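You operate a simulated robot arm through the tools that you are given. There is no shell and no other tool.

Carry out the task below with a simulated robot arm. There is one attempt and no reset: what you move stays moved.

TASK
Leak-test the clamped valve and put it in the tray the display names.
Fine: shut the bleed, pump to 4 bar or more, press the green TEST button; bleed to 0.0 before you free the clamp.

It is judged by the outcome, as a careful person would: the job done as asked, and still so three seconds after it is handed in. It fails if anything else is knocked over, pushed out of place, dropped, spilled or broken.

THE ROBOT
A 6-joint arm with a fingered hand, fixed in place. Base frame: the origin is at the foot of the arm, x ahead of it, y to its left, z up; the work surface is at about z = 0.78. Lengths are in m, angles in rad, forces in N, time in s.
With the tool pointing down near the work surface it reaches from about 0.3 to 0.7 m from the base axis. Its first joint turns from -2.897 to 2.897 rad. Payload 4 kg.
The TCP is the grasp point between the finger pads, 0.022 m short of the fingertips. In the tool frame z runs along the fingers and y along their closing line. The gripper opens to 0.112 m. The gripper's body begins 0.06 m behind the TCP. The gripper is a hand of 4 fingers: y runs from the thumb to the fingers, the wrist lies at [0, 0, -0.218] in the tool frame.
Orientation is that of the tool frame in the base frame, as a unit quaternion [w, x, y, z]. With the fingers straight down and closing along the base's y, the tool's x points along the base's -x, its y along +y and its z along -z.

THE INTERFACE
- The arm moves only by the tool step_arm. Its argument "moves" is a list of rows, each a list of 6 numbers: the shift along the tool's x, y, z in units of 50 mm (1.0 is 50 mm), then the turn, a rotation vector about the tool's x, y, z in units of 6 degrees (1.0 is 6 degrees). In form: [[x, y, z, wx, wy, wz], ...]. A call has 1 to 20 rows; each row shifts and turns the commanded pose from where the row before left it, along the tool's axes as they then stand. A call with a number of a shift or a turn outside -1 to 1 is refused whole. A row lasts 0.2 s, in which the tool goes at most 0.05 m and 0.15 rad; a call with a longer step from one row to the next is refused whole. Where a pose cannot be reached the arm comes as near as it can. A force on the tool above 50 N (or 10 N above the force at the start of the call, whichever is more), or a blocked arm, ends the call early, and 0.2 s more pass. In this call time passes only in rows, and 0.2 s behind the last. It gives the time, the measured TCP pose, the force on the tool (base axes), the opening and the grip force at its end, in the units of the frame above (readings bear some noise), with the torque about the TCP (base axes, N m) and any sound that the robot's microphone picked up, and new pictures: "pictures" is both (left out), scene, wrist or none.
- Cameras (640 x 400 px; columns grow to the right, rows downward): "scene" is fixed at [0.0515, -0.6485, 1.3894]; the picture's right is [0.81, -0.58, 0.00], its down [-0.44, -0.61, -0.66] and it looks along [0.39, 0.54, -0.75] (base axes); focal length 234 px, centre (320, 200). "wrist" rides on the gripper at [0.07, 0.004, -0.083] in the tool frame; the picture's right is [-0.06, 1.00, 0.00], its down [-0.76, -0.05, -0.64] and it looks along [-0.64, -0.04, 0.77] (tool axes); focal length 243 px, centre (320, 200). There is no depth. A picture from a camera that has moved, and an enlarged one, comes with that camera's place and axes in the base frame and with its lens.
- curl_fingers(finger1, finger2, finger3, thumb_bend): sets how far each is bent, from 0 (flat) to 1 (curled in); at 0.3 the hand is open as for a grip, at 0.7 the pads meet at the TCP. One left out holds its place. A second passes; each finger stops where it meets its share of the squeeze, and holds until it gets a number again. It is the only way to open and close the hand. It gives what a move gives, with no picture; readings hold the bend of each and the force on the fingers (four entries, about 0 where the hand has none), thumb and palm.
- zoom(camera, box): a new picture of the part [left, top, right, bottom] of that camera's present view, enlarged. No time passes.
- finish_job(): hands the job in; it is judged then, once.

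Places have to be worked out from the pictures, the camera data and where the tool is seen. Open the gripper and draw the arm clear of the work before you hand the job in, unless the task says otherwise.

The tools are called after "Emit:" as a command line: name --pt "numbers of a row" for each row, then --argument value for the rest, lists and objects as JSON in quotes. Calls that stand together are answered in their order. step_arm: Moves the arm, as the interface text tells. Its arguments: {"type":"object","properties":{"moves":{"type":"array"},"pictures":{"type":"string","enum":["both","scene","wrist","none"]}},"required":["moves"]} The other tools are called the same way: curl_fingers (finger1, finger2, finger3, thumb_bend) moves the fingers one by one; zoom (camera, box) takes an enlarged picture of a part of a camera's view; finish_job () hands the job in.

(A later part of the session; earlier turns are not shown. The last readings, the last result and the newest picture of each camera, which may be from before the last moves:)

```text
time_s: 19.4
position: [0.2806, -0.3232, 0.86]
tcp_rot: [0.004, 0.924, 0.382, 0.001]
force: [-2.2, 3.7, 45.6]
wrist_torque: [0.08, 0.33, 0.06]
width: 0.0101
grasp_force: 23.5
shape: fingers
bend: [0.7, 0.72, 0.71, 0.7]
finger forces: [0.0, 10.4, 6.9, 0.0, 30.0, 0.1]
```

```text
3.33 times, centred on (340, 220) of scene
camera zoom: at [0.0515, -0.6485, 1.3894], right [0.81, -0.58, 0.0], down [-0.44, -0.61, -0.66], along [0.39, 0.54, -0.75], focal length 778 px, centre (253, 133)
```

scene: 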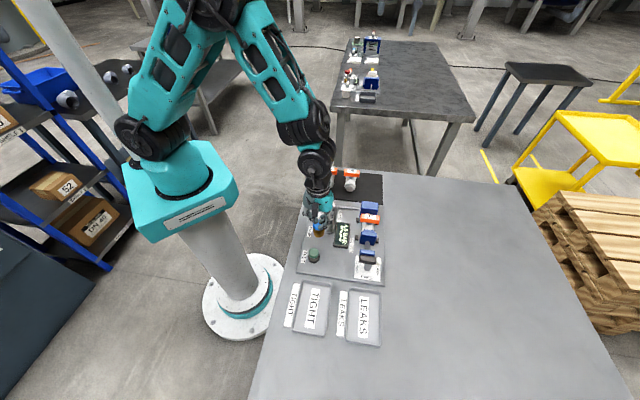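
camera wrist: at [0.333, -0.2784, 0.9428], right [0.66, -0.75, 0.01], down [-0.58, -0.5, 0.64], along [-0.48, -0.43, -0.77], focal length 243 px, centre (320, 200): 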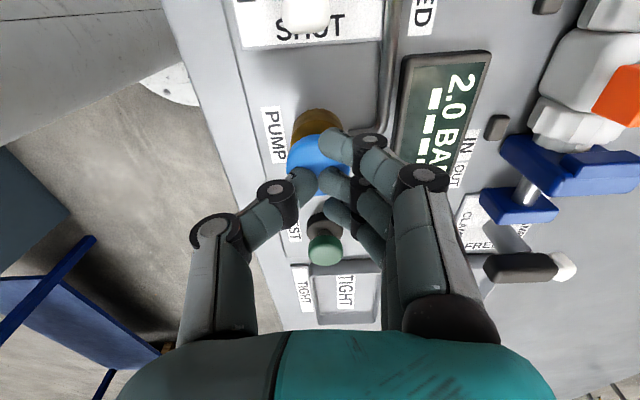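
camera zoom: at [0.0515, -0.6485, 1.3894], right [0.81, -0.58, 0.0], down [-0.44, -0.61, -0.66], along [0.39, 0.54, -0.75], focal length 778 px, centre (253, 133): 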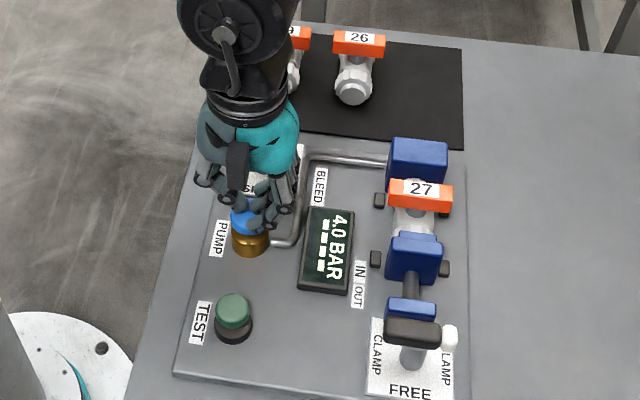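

The display shows 4.0 bar. Since the pressure could sag below 4 before the test, I add one more stroke for margin ("4 bar or more").

Emit:
step_arm --pt "0 0 -0.4 0 0 0" --pt "0 0 -0.2 0 0 0" --pt "0 0 0 0 0 0" --pt "0 0 0.3 0 0 0" --pt "0 0 0.2 0 0 0" --pt "0 0 0.08 0 0 0" --pt "0 0 -0.4 0 0 0" --pt "0 0 -0.6 0 0 0" --pictures "both"

Emit:
zoom --camera "scene" --box '[280, 160, 400, 280]'

```text
time_s: 21.2
position: [0.2806, -0.3231, 0.9093]
tcp_rot: [0.002, 0.924, 0.382, 0.0]
force: [0.7, 0.4, -0.8]
wrist_torque: [-0.01, -0.01, 0.02]
width: 0.0093
grasp_force: 0.0
shape: fingers
bend: [0.7, 0.7, 0.7, 0.7]
finger forces: [0.0, 0.0, 0.1, 0.0, 0.0, 0.1]
camera wrist: at [0.3332, -0.2758, 0.9915], right [0.66, -0.75, 0.0], down [-0.58, -0.51, 0.64], along [-0.48, -0.43, -0.77], focal length 243 px, centre (320, 200)
```

scene: 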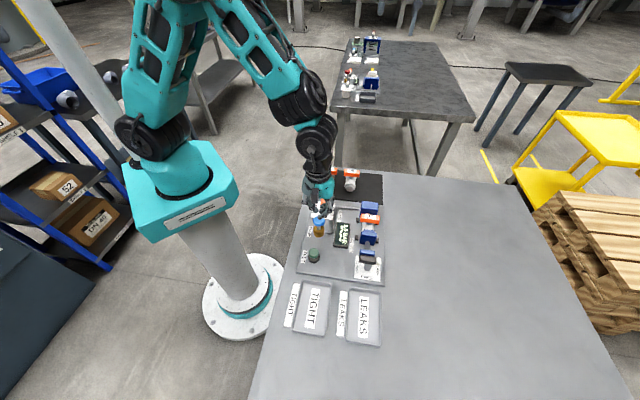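
wrist: 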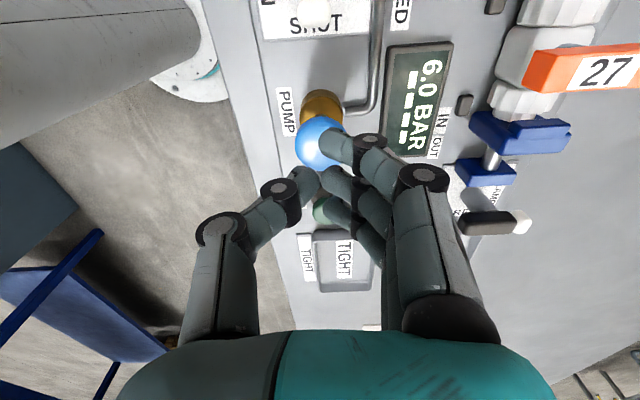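

```text
3.33 times, centred on (340, 220) of scene
camera zoom: at [0.0515, -0.6485, 1.3894], right [0.81, -0.58, 0.0], down [-0.44, -0.61, -0.66], along [0.39, 0.54, -0.75], focal length 778 px, centre (253, 133)
```

zoom: 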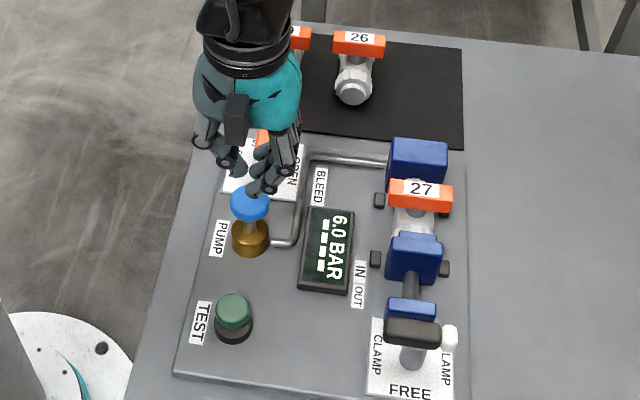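

The gauge reads 6.0 bar and holds. I move above the green TEST button at (0.222,-0.382) and press it.

Emit:
step_arm --pt "-0.83 0 0 0 0 0" --pt "-0.83 0 0 0 0 0" --pt "0 0 0.5 0 0 0" --pt "0 0 0.5 0 0 0" --pictures "both"

Emit:
zoom --camera "scene" --box '[280, 180, 400, 300]'

```text
time_s: 22.2
position: [0.2217, -0.3813, 0.8591]
tcp_rot: [0.002, 0.924, 0.383, 0.001]
force: [-0.1, -0.3, -0.2]
wrist_torque: [0.01, 0.01, 0.0]
width: 0.0096
grasp_force: 0.1
shape: fingers
bend: [0.7, 0.7, 0.7, 0.7]
finger forces: [0.0, 0.0, 0.0, 0.1, 0.0, 0.0]
camera wrist: at [0.2743, -0.3349, 0.9411], right [0.66, -0.75, 0.0], down [-0.58, -0.51, 0.64], along [-0.48, -0.43, -0.77], focal length 243 px, centre (320, 200)
```

scene: 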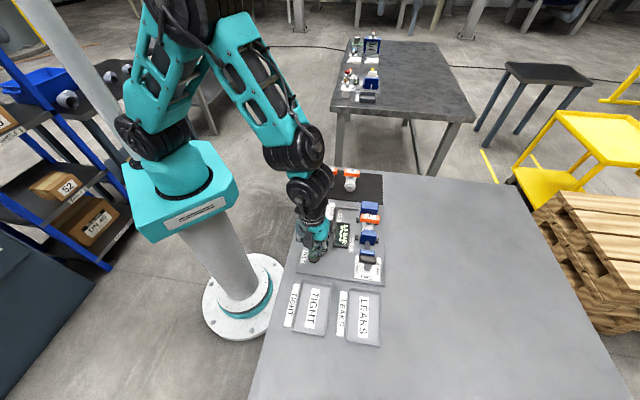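
wrist: 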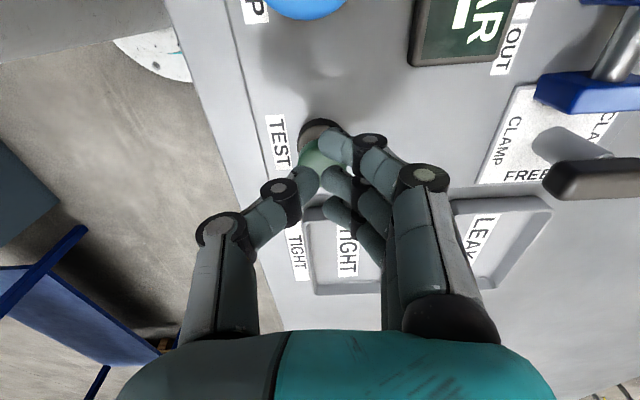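

```text
3.33 times, centred on (340, 240) of scene
camera zoom: at [0.0515, -0.6485, 1.3894], right [0.81, -0.58, 0.0], down [-0.44, -0.61, -0.66], along [0.39, 0.54, -0.75], focal length 778 px, centre (253, 67)
```

zoom: 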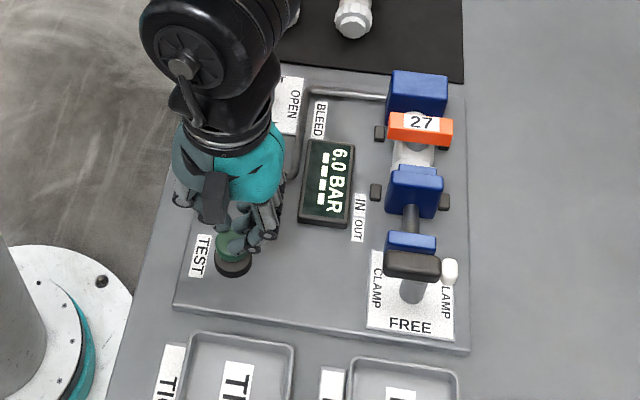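

The fingertips are right over the green button. I press it in 5 mm steps.

Emit:
step_arm --pt "0 0 0.2 0 0 0" --pt "0 0 0.1 0 0 0" --pt "0 0 0.1 0 0 0" --pt "0 0 0.1 0 0 0" --pictures "scene"

Emit:
zoom --camera "scene" --box '[280, 180, 400, 300]'

```text
time_s: 23.2
position: [0.2243, -0.3845, 0.8395]
tcp_rot: [0.007, 0.924, 0.383, 0.001]
force: [-3.1, 6.1, 35.6]
wrist_torque: [0.14, 0.35, -0.03]
width: 0.0104
grasp_force: 17.9
shape: fingers
bend: [0.7, 0.71, 0.7, 0.7]
finger forces: [0.1, 6.7, 2.7, 0.0, 26.5, 0.0]
heard: click
stopped in row 4: the force on the tool passed its limit at 56 N (the readings are from after the stop); the commanded pose is now the measured one
```

scene: 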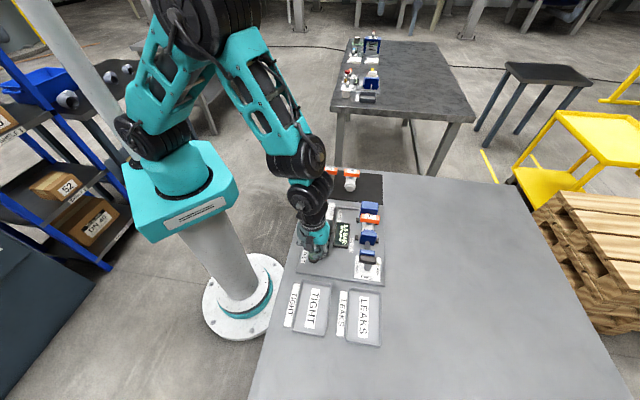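

```text
3.33 times, centred on (340, 240) of scene
camera zoom: at [0.0515, -0.6485, 1.3894], right [0.81, -0.58, 0.0], down [-0.44, -0.61, -0.66], along [0.39, 0.54, -0.75], focal length 778 px, centre (253, 67)
```

zoom: 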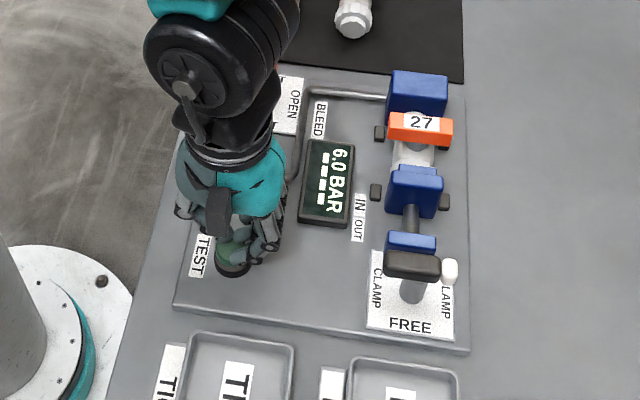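

A click was heard. I lift off the button and watch the display for the verdict.

Emit:
step_arm --pt "0 0 -0.4 0 0 0" --pt "0 0 -0.6 0 0 0" --pt "0 0 0 0 0 0" --pt "0 0 0 0 0 0" --pt "0 0 0 0 0 0" --pictures "none"

Emit:
zoom --camera "scene" --box '[280, 180, 400, 300]'

```text
time_s: 24.4
position: [0.2232, -0.3832, 0.8886]
tcp_rot: [0.005, 0.924, 0.383, 0.001]
force: [-0.1, -0.5, 0.2]
wrist_torque: [-0.02, 0.03, 0.0]
width: 0.0096
grasp_force: 0.0
shape: fingers
bend: [0.7, 0.7, 0.7, 0.7]
finger forces: [0.1, 0.1, 0.0, 0.1, 0.1, 0.0]
```

```text
3.33 times, centred on (340, 240) of scene
camera zoom: at [0.0515, -0.6485, 1.3894], right [0.81, -0.58, 0.0], down [-0.44, -0.61, -0.66], along [0.39, 0.54, -0.75], focal length 778 px, centre (253, 67)
```

zoom: 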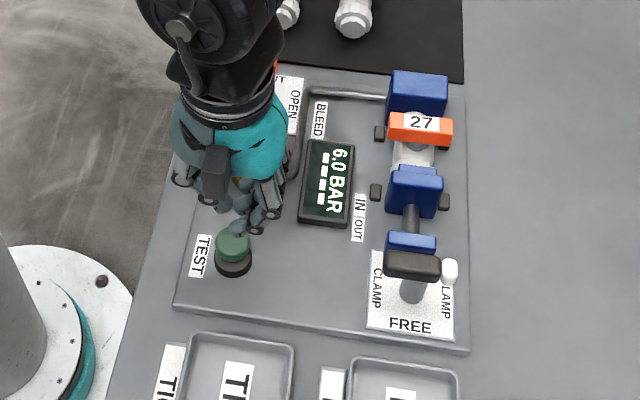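

The display still shows "6.0 BAR ----"; the test may take a few seconds. I wait and watch.

Emit:
step_arm --pt "0 0 0 0 0 0" --pt "0 0 0 0 0 0" --pt "0 0 0 0 0 0" --pt "0 0 0 0 0 0" --pt "0 0 0 0 0 0" --pt "0 0 0 0 0 0" --pt "0 0 0 0 0 0" --pt "0 0 0 0 0 0" --pt "0 0 0 0 0 0" --pt "0 0 0 0 0 0" --pictures "none"

Emit:
zoom --camera "scene" --box '[320, 200, 380, 260]'

```text
time_s: 26.6
position: [0.2235, -0.384, 0.8872]
tcp_rot: [0.004, 0.924, 0.383, 0.002]
force: [-1.1, -0.2, 0.1]
wrist_torque: [0.0, -0.02, 0.01]
width: 0.0095
grasp_force: 0.0
shape: fingers
bend: [0.7, 0.7, 0.7, 0.7]
finger forces: [0.2, 0.0, 0.0, 0.0, 0.0, 0.1]
```

```text
6.67 times, centred on (350, 230) of scene
camera zoom: at [0.0515, -0.6485, 1.3894], right [0.81, -0.58, 0.0], down [-0.44, -0.61, -0.66], along [0.39, 0.54, -0.75], focal length 1557 px, centre (120, 0)
```

zoom: 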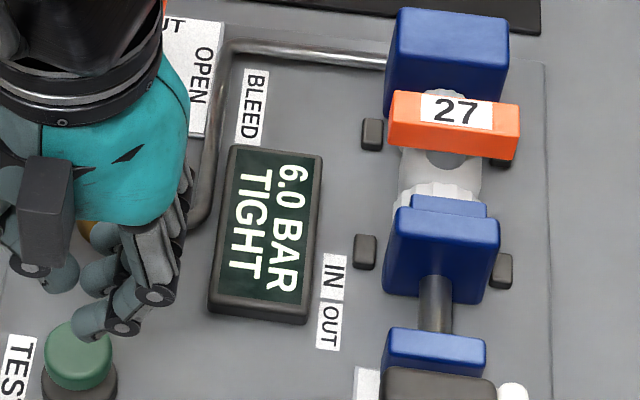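

The display says TIGHT. Now I go back over the bleed lever (which lies along the hand's x), opening the hand halfway to grip it.

Emit:
step_arm --pt "0 0 -0.8 0 0 0" --pt "0.85 -0.02 0 0 0 0" --pt "0.85 -0.02 0 0 0 0" --pt "0.85 -0.01 0 0 0 0" --pt "0.85 0 0 0 0 0" --pictures "none"

Emit:
curl_fingers --finger1 0.5 --finger2 0.5 --finger3 0.5 --thumb_bend 0.5

Emit:
zoom --camera "wrist" --box '[0, 0, 640, 400]'

```text
time_s: 27.8
position: [0.3407, -0.2614, 0.9287]
tcp_rot: [0.004, 0.924, 0.382, 0.001]
force: [0.2, 1.0, -0.2]
wrist_torque: [0.0, -0.01, 0.0]
width: 0.0098
grasp_force: 0.0
shape: fingers
bend: [0.7, 0.7, 0.7, 0.7]
finger forces: [0.0, 0.1, 0.0, 0.1, 0.1, 0.0]
```

```text
time_s: 28.8
position: [0.34, -0.2599, 0.9287]
tcp_rot: [0.004, 0.924, 0.383, 0.001]
force: [-0.4, 0.0, 0.1]
wrist_torque: [0.03, 0.0, -0.01]
width: 0.0567
grasp_force: 0.1
shape: fingers
bend: [0.5, 0.5, 0.5, 0.5]
finger forces: [0.0, 0.0, 0.0, 0.0, 0.0, 0.1]
```

```text
1.00 times, centred on (320, 200) of wrist (not enlarged: the box is as wide or as high as the picture)
camera zoom: at [0.3933, -0.2121, 1.011], right [0.66, -0.75, 0.01], down [-0.58, -0.5, 0.64], along [-0.48, -0.43, -0.77], focal length 243 px, centre (320, 200)
```

zoom: 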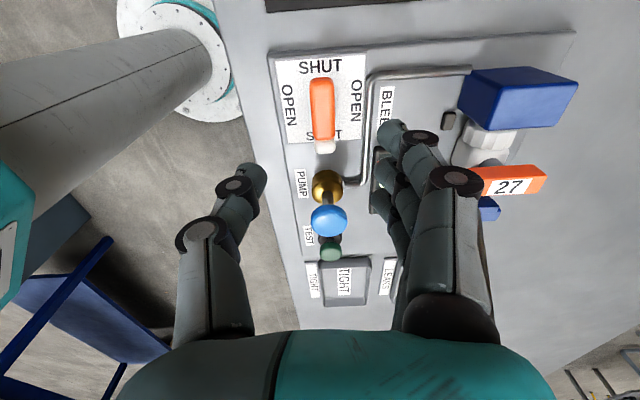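

Emit:
step_arm --pt "0 0.04 0.8 0 0 0" --pt "0 0 0.8 0 0 0" --pt "0 0 0.43 0 0 0" --pictures "wrist"

```text
time_s: 29.6
position: [0.3433, -0.2633, 0.825]
tcp_rot: [0.004, 0.924, 0.383, 0.001]
force: [0.5, -0.3, 0.0]
wrist_torque: [0.01, 0.03, -0.01]
width: 0.0569
grasp_force: 0.1
shape: fingers
bend: [0.5, 0.5, 0.5, 0.5]
finger forces: [0.0, 0.0, 0.1, 0.0, 0.0, 0.0]
camera wrist: at [0.3952, -0.2147, 0.9084], right [0.66, -0.75, 0.01], down [-0.58, -0.5, 0.64], along [-0.48, -0.43, -0.77], focal length 243 px, centre (320, 200)
```

wrist: 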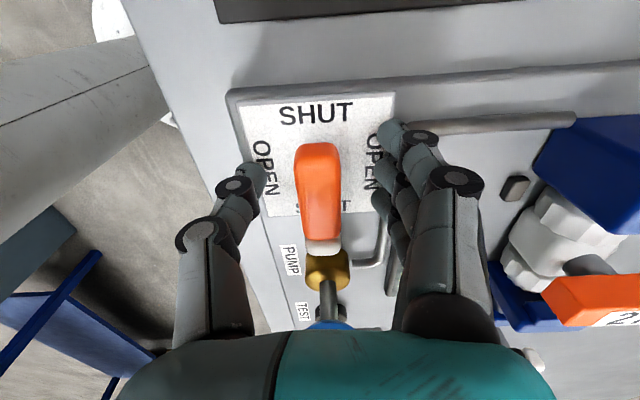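

The lever is centred between thumb and fingers again, so I close on it and then turn it counter-clockwise to OPEN.

Emit:
curl_fingers --finger1 0.7 --finger2 0.7 --finger3 0.7 --thumb_bend 0.7

Emit:
step_arm --pt "0 0 0 0 0 -0.9" --pt "0 0 0 0 0 -0.9" --pt "0 0 0 0 0 -0.9" --pt "0 0 0 0 0 -0.9" --pt "0 0 0 0 0 -0.9" --pt "0 0 0 0 0 -0.9" --pt "0 0 0 0 0 -0.9" --pt "0 0 0 0 0 -0.9" --pictures "wrist"

Emit:
zoom --camera "scene" --box '[290, 170, 380, 260]'

```text
time_s: 30.6
position: [0.3433, -0.2632, 0.825]
tcp_rot: [0.005, 0.924, 0.383, 0.001]
force: [-0.4, 0.9, -4.4]
wrist_torque: [0.04, 0.03, -0.01]
width: 0.0163
grasp_force: 5.6
shape: fingers
bend: [0.69, 0.64, 0.68, 0.66]
finger forces: [1.1, 3.1, 1.1, 0.1, 5.6, 0.1]
```

```text
time_s: 32.4
position: [0.3421, -0.2616, 0.8269]
tcp_rot: [0.004, 0.718, 0.696, 0.0]
force: [-3.2, 5.6, -7.1]
wrist_torque: [0.1, 0.03, -0.05]
width: 0.017
grasp_force: 6.3
shape: fingers
bend: [0.68, 0.65, 0.69, 0.66]
finger forces: [1.3, 2.5, 0.8, 0.0, 7.3, 0.0]
camera wrist: at [0.3493, -0.1916, 0.9088], right [1.0, -0.09, 0.01], down [-0.07, -0.76, 0.65], along [-0.06, -0.64, -0.76], focal length 243 px, centre (320, 200)
```

wrist: 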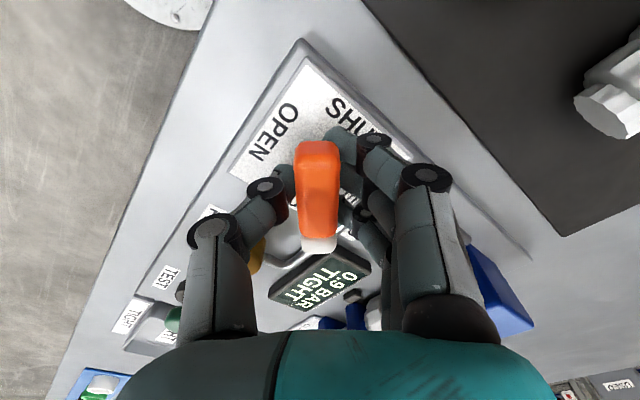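

```text
4.44 times, centred on (335, 215) of scene
camera zoom: at [0.0515, -0.6485, 1.3894], right [0.81, -0.58, 0.0], down [-0.44, -0.61, -0.66], along [0.39, 0.54, -0.75], focal length 1038 px, centre (253, 133)
```

zoom: 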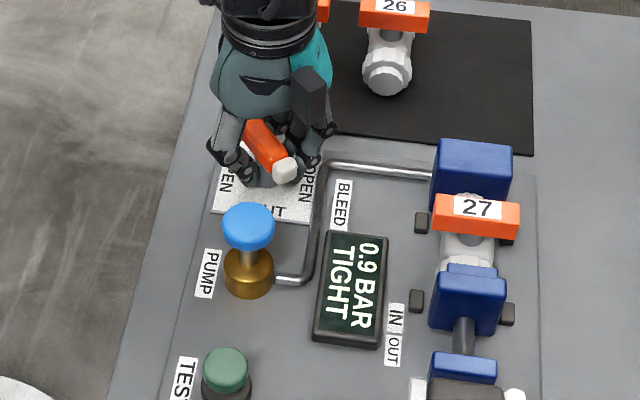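

Pressure is venting (0.9 bar) and the display holds TIGHT. I turn on to fully OPEN.

Emit:
step_arm --pt "0 0 0 0 0 -0.9" --pt "0 0 0 0 0 -0.9" --pt "0 0 0 0 0 -0.9" --pt "0 0 0 0 0 -0.9" --pt "0 0 0 0 0 -0.9" --pt "0 0 0 0 0 -0.9" --pt "0 0 0 0 0 -0.9" --pt "0 0 0 0 0 -0.9" --pt "0 0 0 0 0 -0.9" --pictures "wrist"

Emit:
zoom --camera "scene" --box '[290, 170, 380, 260]'

```text
time_s: 34.4
position: [0.3419, -0.263, 0.8268]
tcp_rot: [0.003, 0.367, 0.93, -0.003]
force: [-6.2, 3.6, -1.9]
wrist_torque: [0.04, 0.1, -0.03]
width: 0.018
grasp_force: 5.8
shape: fingers
bend: [0.68, 0.65, 0.7, 0.66]
finger forces: [1.4, 2.8, 0.3, 0.0, 6.8, 0.0]
camera wrist: at [0.2952, -0.2106, 0.9085], right [0.73, 0.69, 0.0], down [0.52, -0.55, 0.65], along [0.44, -0.47, -0.76], focal length 243 px, centre (320, 200)
```

wrist: 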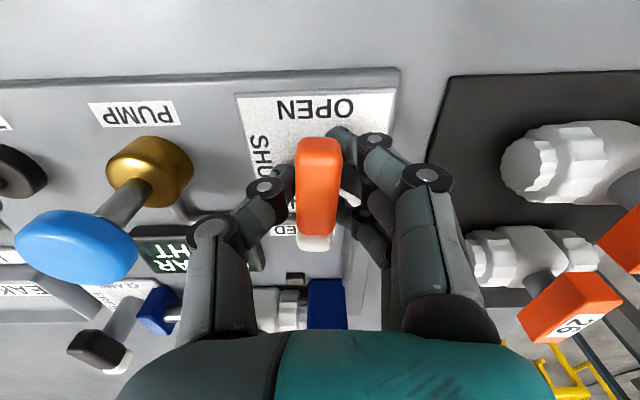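

```text
4.44 times, centred on (335, 215) of scene
camera zoom: at [0.0515, -0.6485, 1.3894], right [0.81, -0.58, 0.0], down [-0.44, -0.61, -0.66], along [0.39, 0.54, -0.75], focal length 1038 px, centre (253, 133)
```

zoom: 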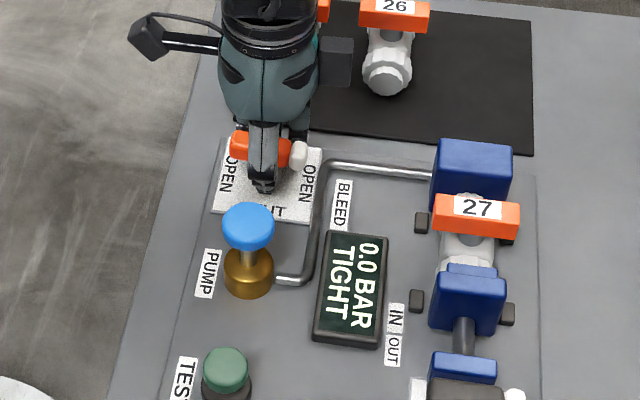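

The gauge reads 0.0 bar with TIGHT. I nudge the lever fully to OPEN, release and lift off, then look at the clamp.

Emit:
step_arm --pt "0 0 0 0 0 -0.8" --pictures "none"

Emit:
curl_fingers --finger1 0.5 --finger2 0.5 --finger3 0.5 --thumb_bend 0.5

Emit:
step_arm --pt "0 0 -0.6 0 0 0" --pt "0 0 -0.9 0 0 0" --pt "0 0 -0.9 0 0 0.55" --pt "0 0 -0.6 0 0 0.56" --pictures "none"

Emit:
zoom --camera "scene" --box '[280, 160, 400, 280]'

Emit:
zoom --camera "wrist" --box '[0, 0, 640, 400]'

```text
time_s: 34.8
position: [0.3423, -0.2626, 0.8262]
tcp_rot: [0.004, 0.327, 0.945, -0.003]
force: [-7.1, 1.5, -2.5]
wrist_torque: [-0.02, 0.1, -0.09]
width: 0.0175
grasp_force: 5.8
shape: fingers
bend: [0.68, 0.65, 0.7, 0.66]
finger forces: [1.6, 2.8, 0.2, 0.1, 7.2, 0.0]
```

```text
time_s: 35.8
position: [0.3433, -0.2625, 0.8265]
tcp_rot: [0.005, 0.329, 0.944, -0.002]
force: [0.2, -0.1, 0.5]
wrist_torque: [-0.01, 0.04, 0.01]
width: 0.057
grasp_force: 0.0
shape: fingers
bend: [0.5, 0.5, 0.5, 0.5]
finger forces: [0.1, 0.0, 0.1, 0.1, 0.0, 0.0]
```

```text
time_s: 36.8
position: [0.3423, -0.2632, 0.9754]
tcp_rot: [0.004, 0.383, 0.924, -0.003]
force: [0.4, -0.2, -0.8]
wrist_torque: [0.0, -0.03, -0.01]
width: 0.0569
grasp_force: 0.1
shape: fingers
bend: [0.5, 0.5, 0.5, 0.5]
finger forces: [0.0, 0.0, 0.0, 0.1, 0.1, 0.0]
```

```text
3.33 times, centred on (340, 220) of scene
camera zoom: at [0.0515, -0.6485, 1.3894], right [0.81, -0.58, 0.0], down [-0.44, -0.61, -0.66], along [0.39, 0.54, -0.75], focal length 778 px, centre (253, 133)
```

zoom: 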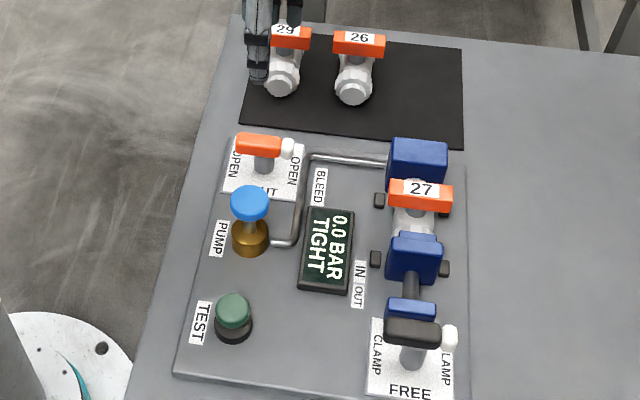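

```text
1.00 times, centred on (320, 200) of wrist (not enlarged: the box is as wide or as high as the picture)
camera zoom: at [0.2963, -0.2084, 1.058], right [0.75, 0.66, 0.0], down [0.5, -0.57, 0.65], along [0.43, -0.49, -0.76], focal length 243 px, centre (320, 200)
```

zoom: 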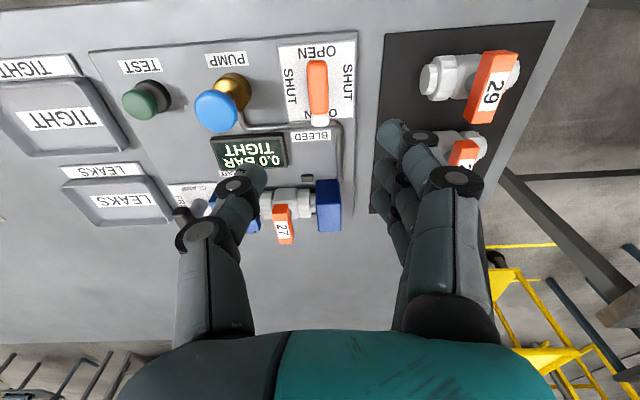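

The bleed lever is back at OPEN with 0.0 bar. I move over the clamp lever, estimated pivot (0.318,-0.495), keeping high, to study its height and clearances.

Emit:
step_arm --pt "-0.588 -0.723 0 0 0 0" --pt "-0.588 -0.723 0 0 0 0" --pt "-0.588 -0.723 0 0 0 0" --pt "-0.588 -0.723 0 0 0 0" --pt "-0.588 -0.723 0 0 0 0"

Emit:
zoom --camera "wrist" --box '[240, 20, 420, 180]'

Emit:
zoom --camera "scene" --box '[340, 200, 400, 290]'

```text
time_s: 38.0
position: [0.3185, -0.493, 0.9784]
tcp_rot: [0.003, 0.382, 0.924, -0.003]
force: [-0.2, 0.0, 0.4]
wrist_torque: [0.0, 0.0, -0.01]
width: 0.0568
grasp_force: 0.1
shape: fingers
bend: [0.5, 0.5, 0.5, 0.5]
finger forces: [0.1, 0.0, 0.0, 0.0, 0.1, 0.0]
camera wrist: at [0.2729, -0.4404, 1.0598], right [0.75, 0.66, 0.0], down [0.5, -0.57, 0.65], along [0.43, -0.49, -0.76], focal length 243 px, centre (320, 200)
```

scene: 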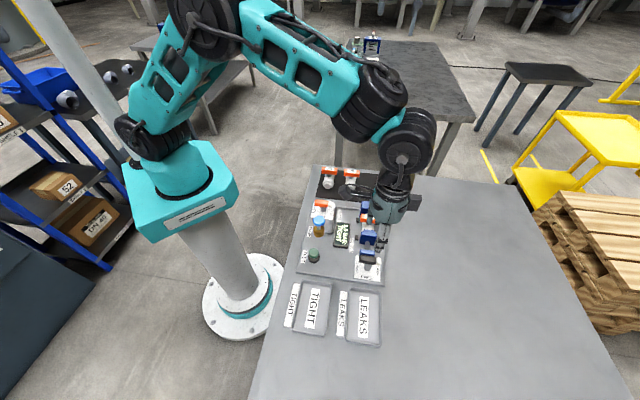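
wrist: 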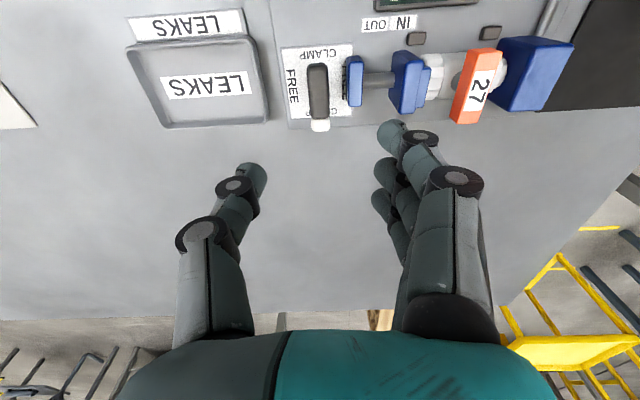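

```text
2.50 times, centred on (330, 100) of wrist
camera zoom: at [0.2729, -0.4404, 1.0598], right [0.75, 0.66, 0.0], down [0.5, -0.57, 0.65], along [0.43, -0.49, -0.76], focal length 606 px, centre (295, 450)
```

zoom: 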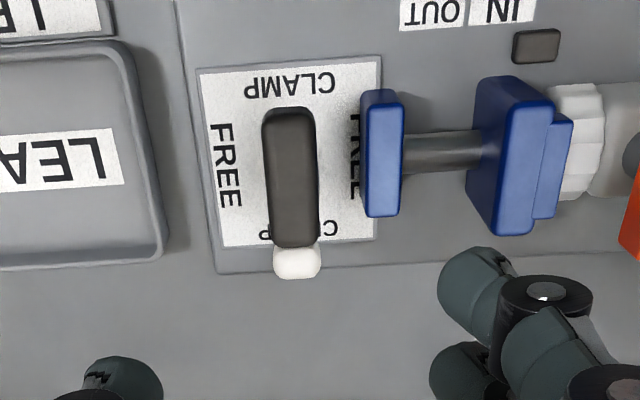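

```text
4.44 times, centred on (370, 245) of scene
camera zoom: at [0.0515, -0.6485, 1.3894], right [0.81, -0.58, 0.0], down [-0.44, -0.61, -0.66], along [0.39, 0.54, -0.75], focal length 1038 px, centre (98, 0)
```

zoom: 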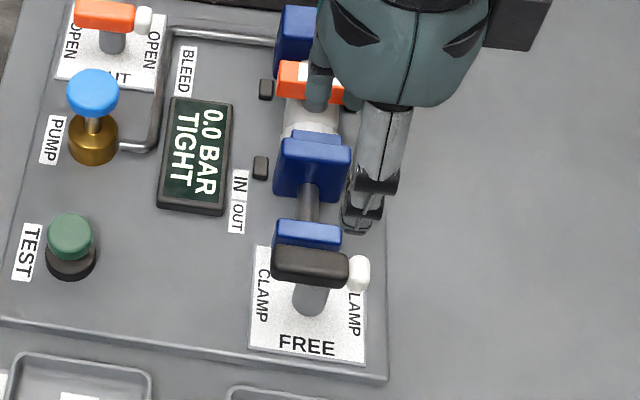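

Triangulating, the clamp lever's bar top is at z≈0.842 and the blue block beside it tops out at z≈0.816, so I can grip the lever with the TCP at z≈0.846 and the tips clear of the block. I descend most of the way and check.

Emit:
step_arm --pt "0 0 0.9 0 0 0" --pt "0 0 0.9 0 0 0" --pt "0 0 0.3 0 0 0" --pictures "wrist"

Emit:
zoom --camera "scene" --box '[330, 190, 420, 290]'

```text
time_s: 38.8
position: [0.3198, -0.4945, 0.8729]
tcp_rot: [0.004, 0.382, 0.924, -0.003]
force: [-0.4, 0.7, -0.2]
wrist_torque: [0.01, -0.05, -0.01]
width: 0.0572
grasp_force: 0.0
shape: fingers
bend: [0.5, 0.5, 0.5, 0.5]
finger forces: [0.0, 0.0, 0.0, 0.1, 0.2, 0.0]
camera wrist: at [0.2735, -0.4407, 0.9543], right [0.75, 0.66, 0.0], down [0.5, -0.57, 0.65], along [0.43, -0.49, -0.76], focal length 243 px, centre (320, 200)
```

wrist: 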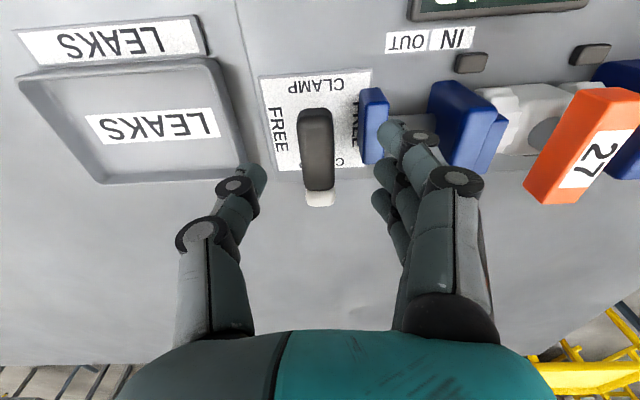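

```text
4.00 times, centred on (375, 240) of scene
camera zoom: at [0.0515, -0.6485, 1.3894], right [0.81, -0.58, 0.0], down [-0.44, -0.61, -0.66], along [0.39, 0.54, -0.75], focal length 934 px, centre (100, 40)
```

zoom: 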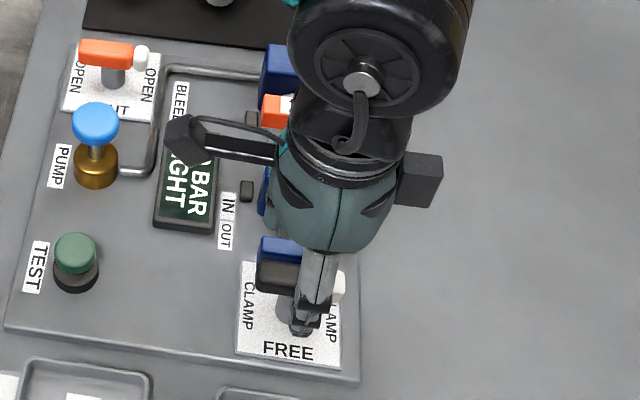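

Alignment matches what worked on the bleed lever. I lower the last 27 mm and close on the clamp lever.

Emit:
step_arm --pt "0 0 0.27 0 0 0" --pt "0 0 0.26 0 0 0" --pictures "wrist"

Emit:
curl_fingers --finger1 0.7 --finger2 0.7 --finger3 0.7 --thumb_bend 0.7

Emit:
zoom --camera "wrist" --box '[160, 60, 480, 260]'

```text
time_s: 39.4
position: [0.3194, -0.4956, 0.8499]
tcp_rot: [0.006, 0.383, 0.924, -0.003]
force: [-5.0, 4.4, 31.9]
wrist_torque: [1.19, -0.5, 0.25]
width: 0.0579
grasp_force: 15.7
shape: fingers
bend: [0.53, 0.51, 0.5, 0.5]
finger forces: [17.2, 10.8, 4.3, 0.1, 0.0, 0.1]
camera wrist: at [0.2734, -0.4409, 0.9311], right [0.75, 0.66, 0.0], down [0.5, -0.57, 0.65], along [0.43, -0.49, -0.76], focal length 243 px, centre (320, 200)
```

wrist: 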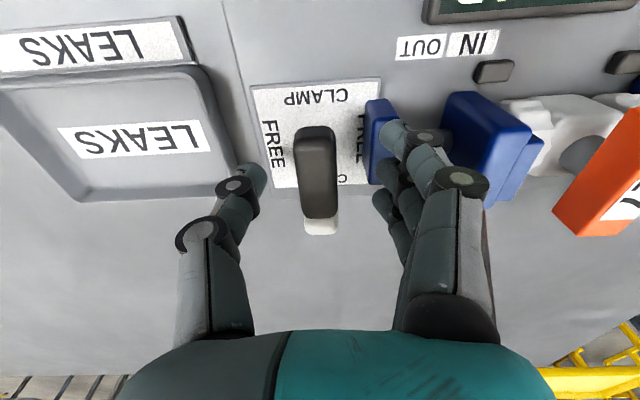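

```text
time_s: 40.4
position: [0.3201, -0.4941, 0.847]
tcp_rot: [0.005, 0.383, 0.924, -0.004]
force: [12.3, -2.6, 24.5]
wrist_torque: [0.48, -0.71, -0.15]
width: 0.0202
grasp_force: 17.4
shape: fingers
bend: [0.67, 0.68, 0.66, 0.66]
finger forces: [3.6, 20.9, 3.5, 0.1, 7.0, 0.0]
```

```text
2.00 times, centred on (320, 160) of wrist
camera zoom: at [0.2741, -0.4406, 0.9289], right [0.75, 0.66, 0.0], down [0.5, -0.57, 0.65], along [0.43, -0.49, -0.76], focal length 485 px, centre (320, 280)
```

zoom: 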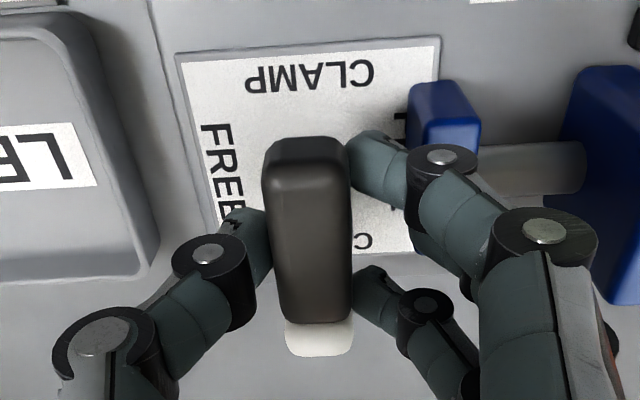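

The fingers touched the block's top on the way (so it reaches about z≈0.828) and still press down on something. I raise 5 mm while holding the lever to take that load off.

Emit:
step_arm --pt "0 0 -0.06 0 0 0" --pt "0 0 -0.06 0 0 0" --pictures "wrist"

Emit:
zoom --camera "wrist" --box '[160, 60, 480, 260]'

Emit:
zoom --camera "scene" --box '[330, 190, 420, 290]'

```text
time_s: 41.0
position: [0.3181, -0.4925, 0.8495]
tcp_rot: [0.0, 0.384, 0.924, 0.0]
force: [0.9, 2.0, -7.7]
wrist_torque: [0.05, -0.01, 0.02]
width: 0.0197
grasp_force: 6.2
shape: fingers
bend: [0.66, 0.66, 0.66, 0.67]
finger forces: [2.2, 2.4, 2.4, 0.0, 4.7, 0.1]
camera wrist: at [0.2722, -0.4392, 0.9327], right [0.75, 0.66, 0.0], down [0.5, -0.58, 0.64], along [0.42, -0.48, -0.77], focal length 243 px, centre (320, 200)
```

wrist: 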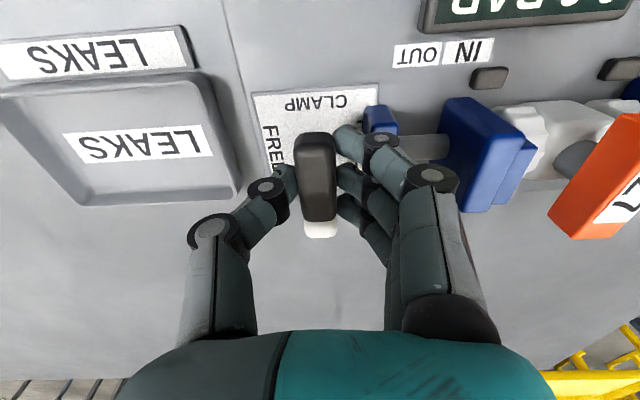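

```text
2.00 times, centred on (320, 160) of wrist
camera zoom: at [0.2722, -0.4392, 0.9327], right [0.75, 0.66, 0.0], down [0.5, -0.58, 0.64], along [0.42, -0.48, -0.77], focal length 485 px, centre (320, 280)
```

zoom: 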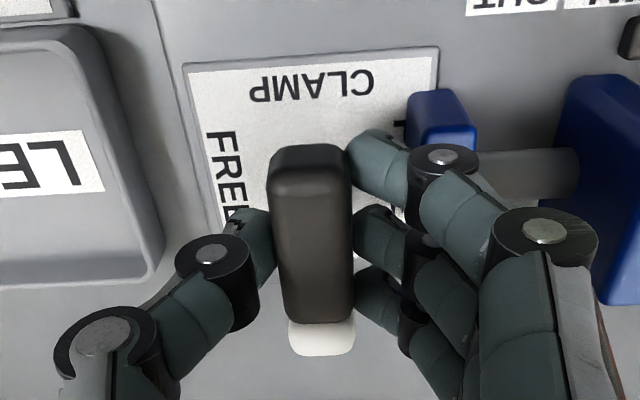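

```text
4.00 times, centred on (375, 240) of scene
camera zoom: at [0.0515, -0.6485, 1.3894], right [0.81, -0.58, 0.0], down [-0.44, -0.61, -0.66], along [0.39, 0.54, -0.75], focal length 934 px, centre (100, 40)
```

zoom: 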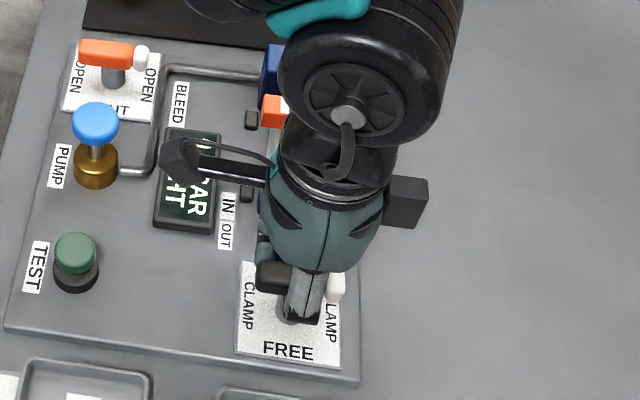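

The load is off and the lever is held evenly. I raise 2 mm more for clearance over the block and test-turn clockwise.

Emit:
step_arm --pt "0 0 -0.04 0 0 0.4" --pt "0 0 0 0 0 0.8" --pt "0 0 0 0 0 0.8" --pt "0 0 0 0 0 0.8" --pictures "wrist"

Emit:
zoom --camera "wrist" --box '[160, 60, 480, 260]'

```text
time_s: 42.0
position: [0.3199, -0.4946, 0.855]
tcp_rot: [0.005, 0.514, 0.858, -0.002]
force: [-0.4, 4.6, -8.0]
wrist_torque: [0.08, 0.02, 0.12]
width: 0.0183
grasp_force: 6.6
shape: fingers
bend: [0.67, 0.66, 0.64, 0.67]
finger forces: [2.0, 2.5, 3.4, 0.0, 5.2, 0.0]
camera wrist: at [0.2906, -0.4288, 0.9364], right [0.91, 0.41, 0.0], down [0.31, -0.69, 0.65], along [0.27, -0.59, -0.76], focal length 243 px, centre (320, 200)
```

wrist: 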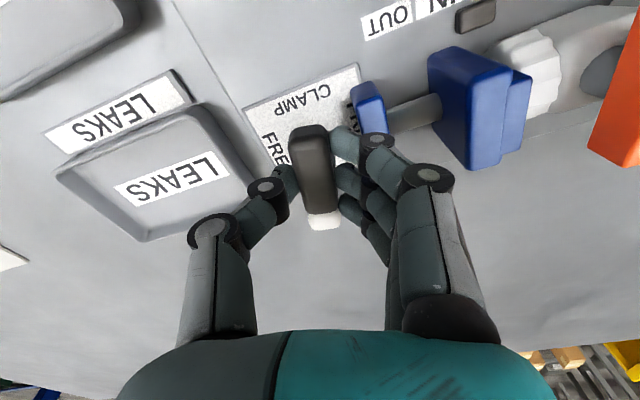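

```text
2.00 times, centred on (320, 160) of wrist
camera zoom: at [0.2906, -0.4288, 0.9364], right [0.91, 0.41, 0.0], down [0.31, -0.69, 0.65], along [0.27, -0.59, -0.76], focal length 485 px, centre (320, 280)
```

zoom: 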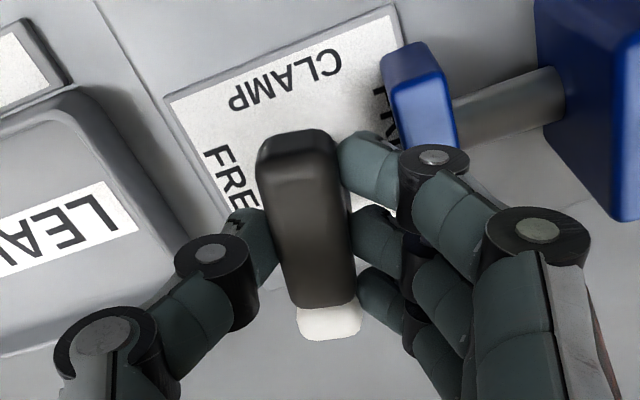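

It turns clockwise with modest torque. I continue in two stages.

Emit:
step_arm --pt "0 0 0 0 0 0.9" --pt "0 0 0 0 0 0.9" --pt "0 0 0 0 0 0.9" --pt "0 0 0 0 0 0.9" --pt "0 0 0 0 0 0.9" --pt "0 0 0 0 0 0.9" --pt "0 0 0 0 0 0.9" --pictures "wrist"

Emit:
zoom --camera "scene" --box '[330, 190, 420, 290]'

```text
time_s: 43.6
position: [0.3179, -0.4933, 0.8548]
tcp_rot: [0.006, 0.764, 0.645, 0.0]
force: [5.8, 2.4, -6.3]
wrist_torque: [0.04, -0.09, 0.09]
width: 0.0184
grasp_force: 7.2
shape: fingers
bend: [0.67, 0.65, 0.64, 0.67]
finger forces: [2.4, 3.3, 4.4, 0.1, 4.3, 0.0]
camera wrist: at [0.3357, -0.4249, 0.9368], right [0.97, -0.23, 0.01], down [-0.18, -0.74, 0.65], along [-0.14, -0.63, -0.76], focal length 243 px, centre (320, 200)
```

wrist: 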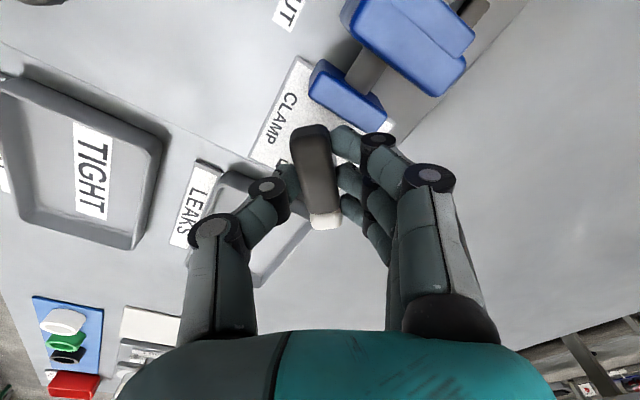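

```text
4.00 times, centred on (375, 240) of scene
camera zoom: at [0.0515, -0.6485, 1.3894], right [0.81, -0.58, 0.0], down [-0.44, -0.61, -0.66], along [0.39, 0.54, -0.75], focal length 934 px, centre (100, 40)
```

zoom: 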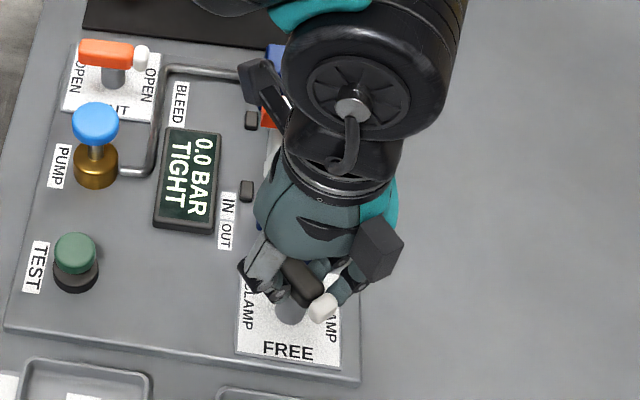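

Lever about halfway; display still 0.0 bar TIGHT. I continue to the full quarter turn.

Emit:
step_arm --pt "0 0 0 0 0 0.9" --pt "0 0 0 0 0 0.9" --pt "0 0 0 0 0 0.9" --pt "0 0 0 0 0 0.9" --pt "0 0 0 0 0 0.9" --pt "0 0 0 0 0 0.9" --pt "0 0 0 0 0 0.9" --pt "0 0 0 0 0 0.7" --pictures "wrist"

Emit:
zoom --camera "scene" --box '[330, 190, 420, 290]'

```text
time_s: 45.4
position: [0.3191, -0.4941, 0.8546]
tcp_rot: [0.005, 0.945, 0.328, 0.002]
force: [9.7, -1.4, -4.2]
wrist_torque: [-0.06, -0.17, 0.11]
width: 0.0182
grasp_force: 7.1
shape: fingers
bend: [0.66, 0.65, 0.63, 0.67]
finger forces: [2.4, 4.0, 5.2, 0.0, 3.8, 0.0]
camera wrist: at [0.3766, -0.4532, 0.9376], right [0.57, -0.82, 0.01], down [-0.63, -0.43, 0.64], along [-0.52, -0.37, -0.77], focal length 243 px, centre (320, 200)
```

wrist: 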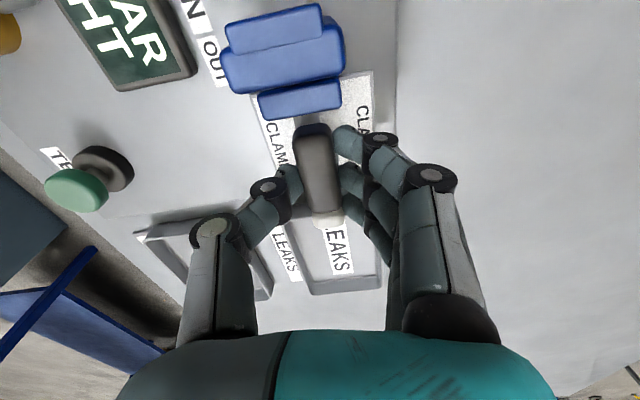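

```text
4.00 times, centred on (375, 240) of scene
camera zoom: at [0.0515, -0.6485, 1.3894], right [0.81, -0.58, 0.0], down [-0.44, -0.61, -0.66], along [0.39, 0.54, -0.75], focal length 934 px, centre (100, 40)
```

zoom: 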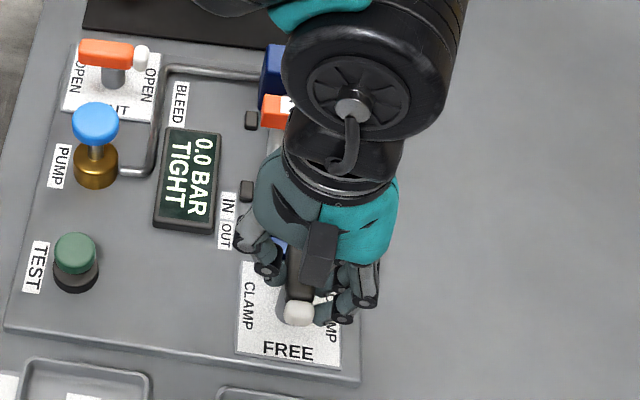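

The jaw has drawn back towards the block. I turn a little further to seat the lever at FREE.

Emit:
step_arm --pt "0 0 0 0 0 0.7" --pt "0 0 0 0 0 0.7" --pictures "none"

Emit:
zoom --camera "scene" --box '[330, 190, 420, 290]'

Emit:
zoom --camera "wrist" --box '[160, 0, 480, 260]'

```text
time_s: 46.0
position: [0.3186, -0.4947, 0.855]
tcp_rot: [0.005, 0.966, 0.259, 0.002]
force: [11.5, -1.6, -0.5]
wrist_torque: [-0.05, -0.18, 0.36]
width: 0.0164
grasp_force: 10.9
shape: fingers
bend: [0.67, 0.65, 0.63, 0.67]
finger forces: [1.6, 5.2, 8.7, 0.0, 5.9, 0.0]
```

```text
4.00 times, centred on (375, 240) of scene
camera zoom: at [0.0515, -0.6485, 1.3894], right [0.81, -0.58, 0.0], down [-0.44, -0.61, -0.66], along [0.39, 0.54, -0.75], focal length 934 px, centre (100, 40)
```

zoom: 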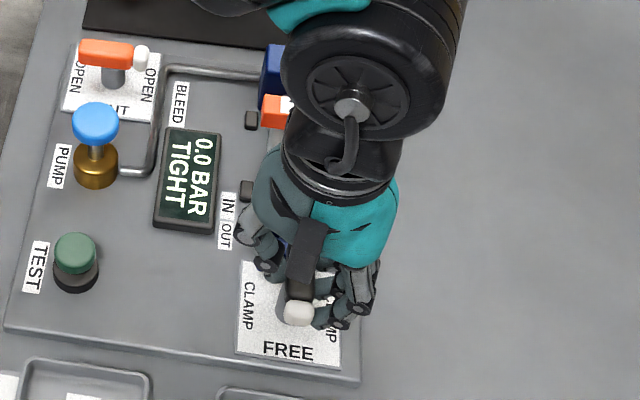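

```text
1.54 times, centred on (320, 130) of wrist
camera zoom: at [0.3818, -0.4616, 0.9375], right [0.44, -0.9, 0.01], down [-0.69, -0.33, 0.64], along [-0.57, -0.29, -0.77], focal length 373 px, centre (320, 308)
```

zoom: 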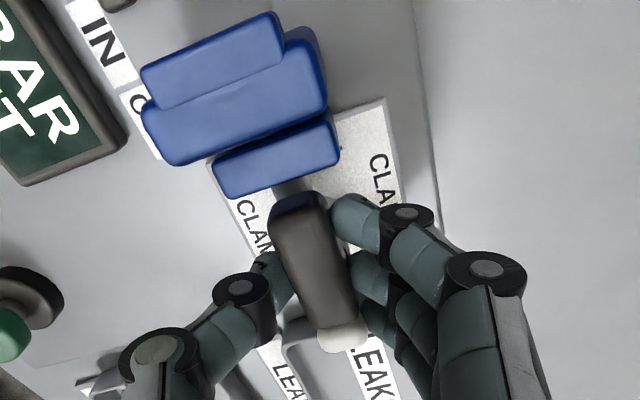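

Torque rose to 0.36 N·m, so the lever is at its FREE stop and the jaw is back. I ease off, release and lift clear.

Emit:
step_arm --pt "0 0 0 0 0 -0.8" --pt "0 0 0 0 0 -0.4" --pictures "none"

Emit:
curl_fingers --finger1 0.5 --finger2 0.5 --finger3 0.5 --thumb_bend 0.5

Emit:
step_arm --pt "0 0 -0.6 0 0 0" --pt "0 0 -0.9 0 0 0" --pt "0 0 -0.9 0 0 0" --pt "0 0 -0.6 0 0 0" --pictures "both"

Emit:
zoom --camera "wrist" --box '[200, 0, 440, 200]'

```text
time_s: 46.6
position: [0.3193, -0.4932, 0.8549]
tcp_rot: [0.004, 0.948, 0.318, 0.001]
force: [10.0, -2.5, -0.3]
wrist_torque: [-0.03, -0.19, 0.07]
width: 0.0176
grasp_force: 8.2
shape: fingers
bend: [0.67, 0.65, 0.63, 0.67]
finger forces: [3.5, 4.2, 4.7, 0.1, 4.0, 0.0]
```

```text
time_s: 47.6
position: [0.3197, -0.4951, 0.8556]
tcp_rot: [0.004, 0.948, 0.319, 0.002]
force: [-0.9, -0.3, 1.0]
wrist_torque: [-0.02, 0.02, 0.0]
width: 0.0565
grasp_force: 0.1
shape: fingers
bend: [0.5, 0.5, 0.5, 0.5]
finger forces: [0.0, 0.0, 0.1, 0.0, 0.0, 0.0]
```

```text
time_s: 48.6
position: [0.3167, -0.4924, 1.0039]
tcp_rot: [0.004, 0.948, 0.319, 0.002]
force: [-0.3, -0.5, -0.7]
wrist_torque: [0.0, 0.01, -0.02]
width: 0.0571
grasp_force: 0.1
shape: fingers
bend: [0.5, 0.5, 0.5, 0.5]
finger forces: [0.1, 0.0, 0.0, 0.0, 0.1, 0.0]
camera wrist: at [0.3748, -0.4528, 1.0875], right [0.55, -0.83, 0.01], down [-0.64, -0.42, 0.64], along [-0.53, -0.36, -0.77], focal length 243 px, centre (320, 200)
```

scene: 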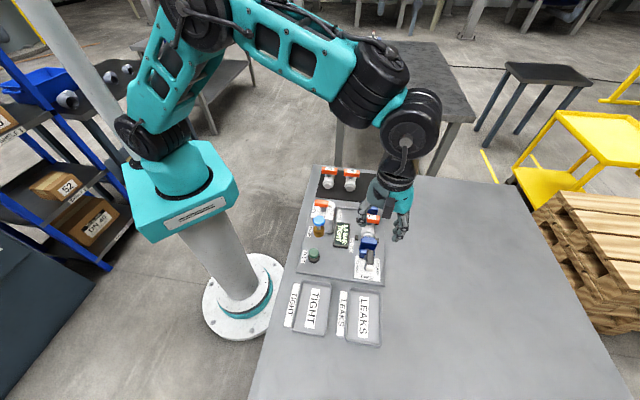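
wrist: 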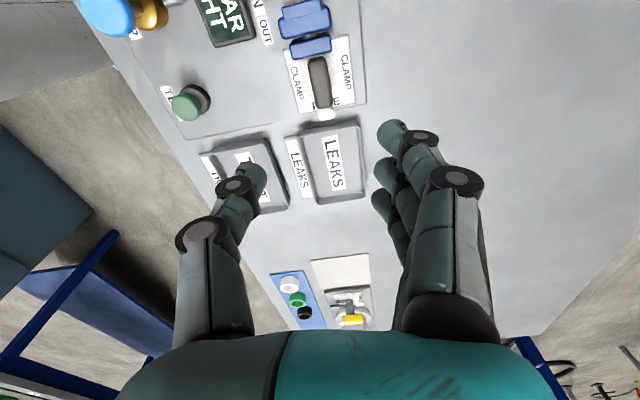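

```text
2.00 times, centred on (320, 100) of wrist
camera zoom: at [0.3748, -0.4528, 1.0875], right [0.55, -0.83, 0.01], down [-0.64, -0.42, 0.64], along [-0.53, -0.36, -0.77], focal length 485 px, centre (320, 400)
```

zoom: 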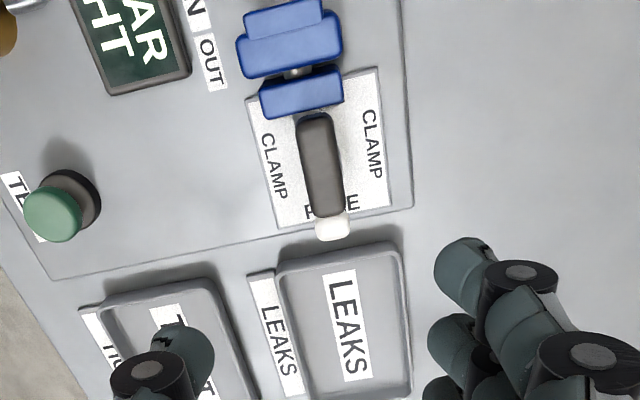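

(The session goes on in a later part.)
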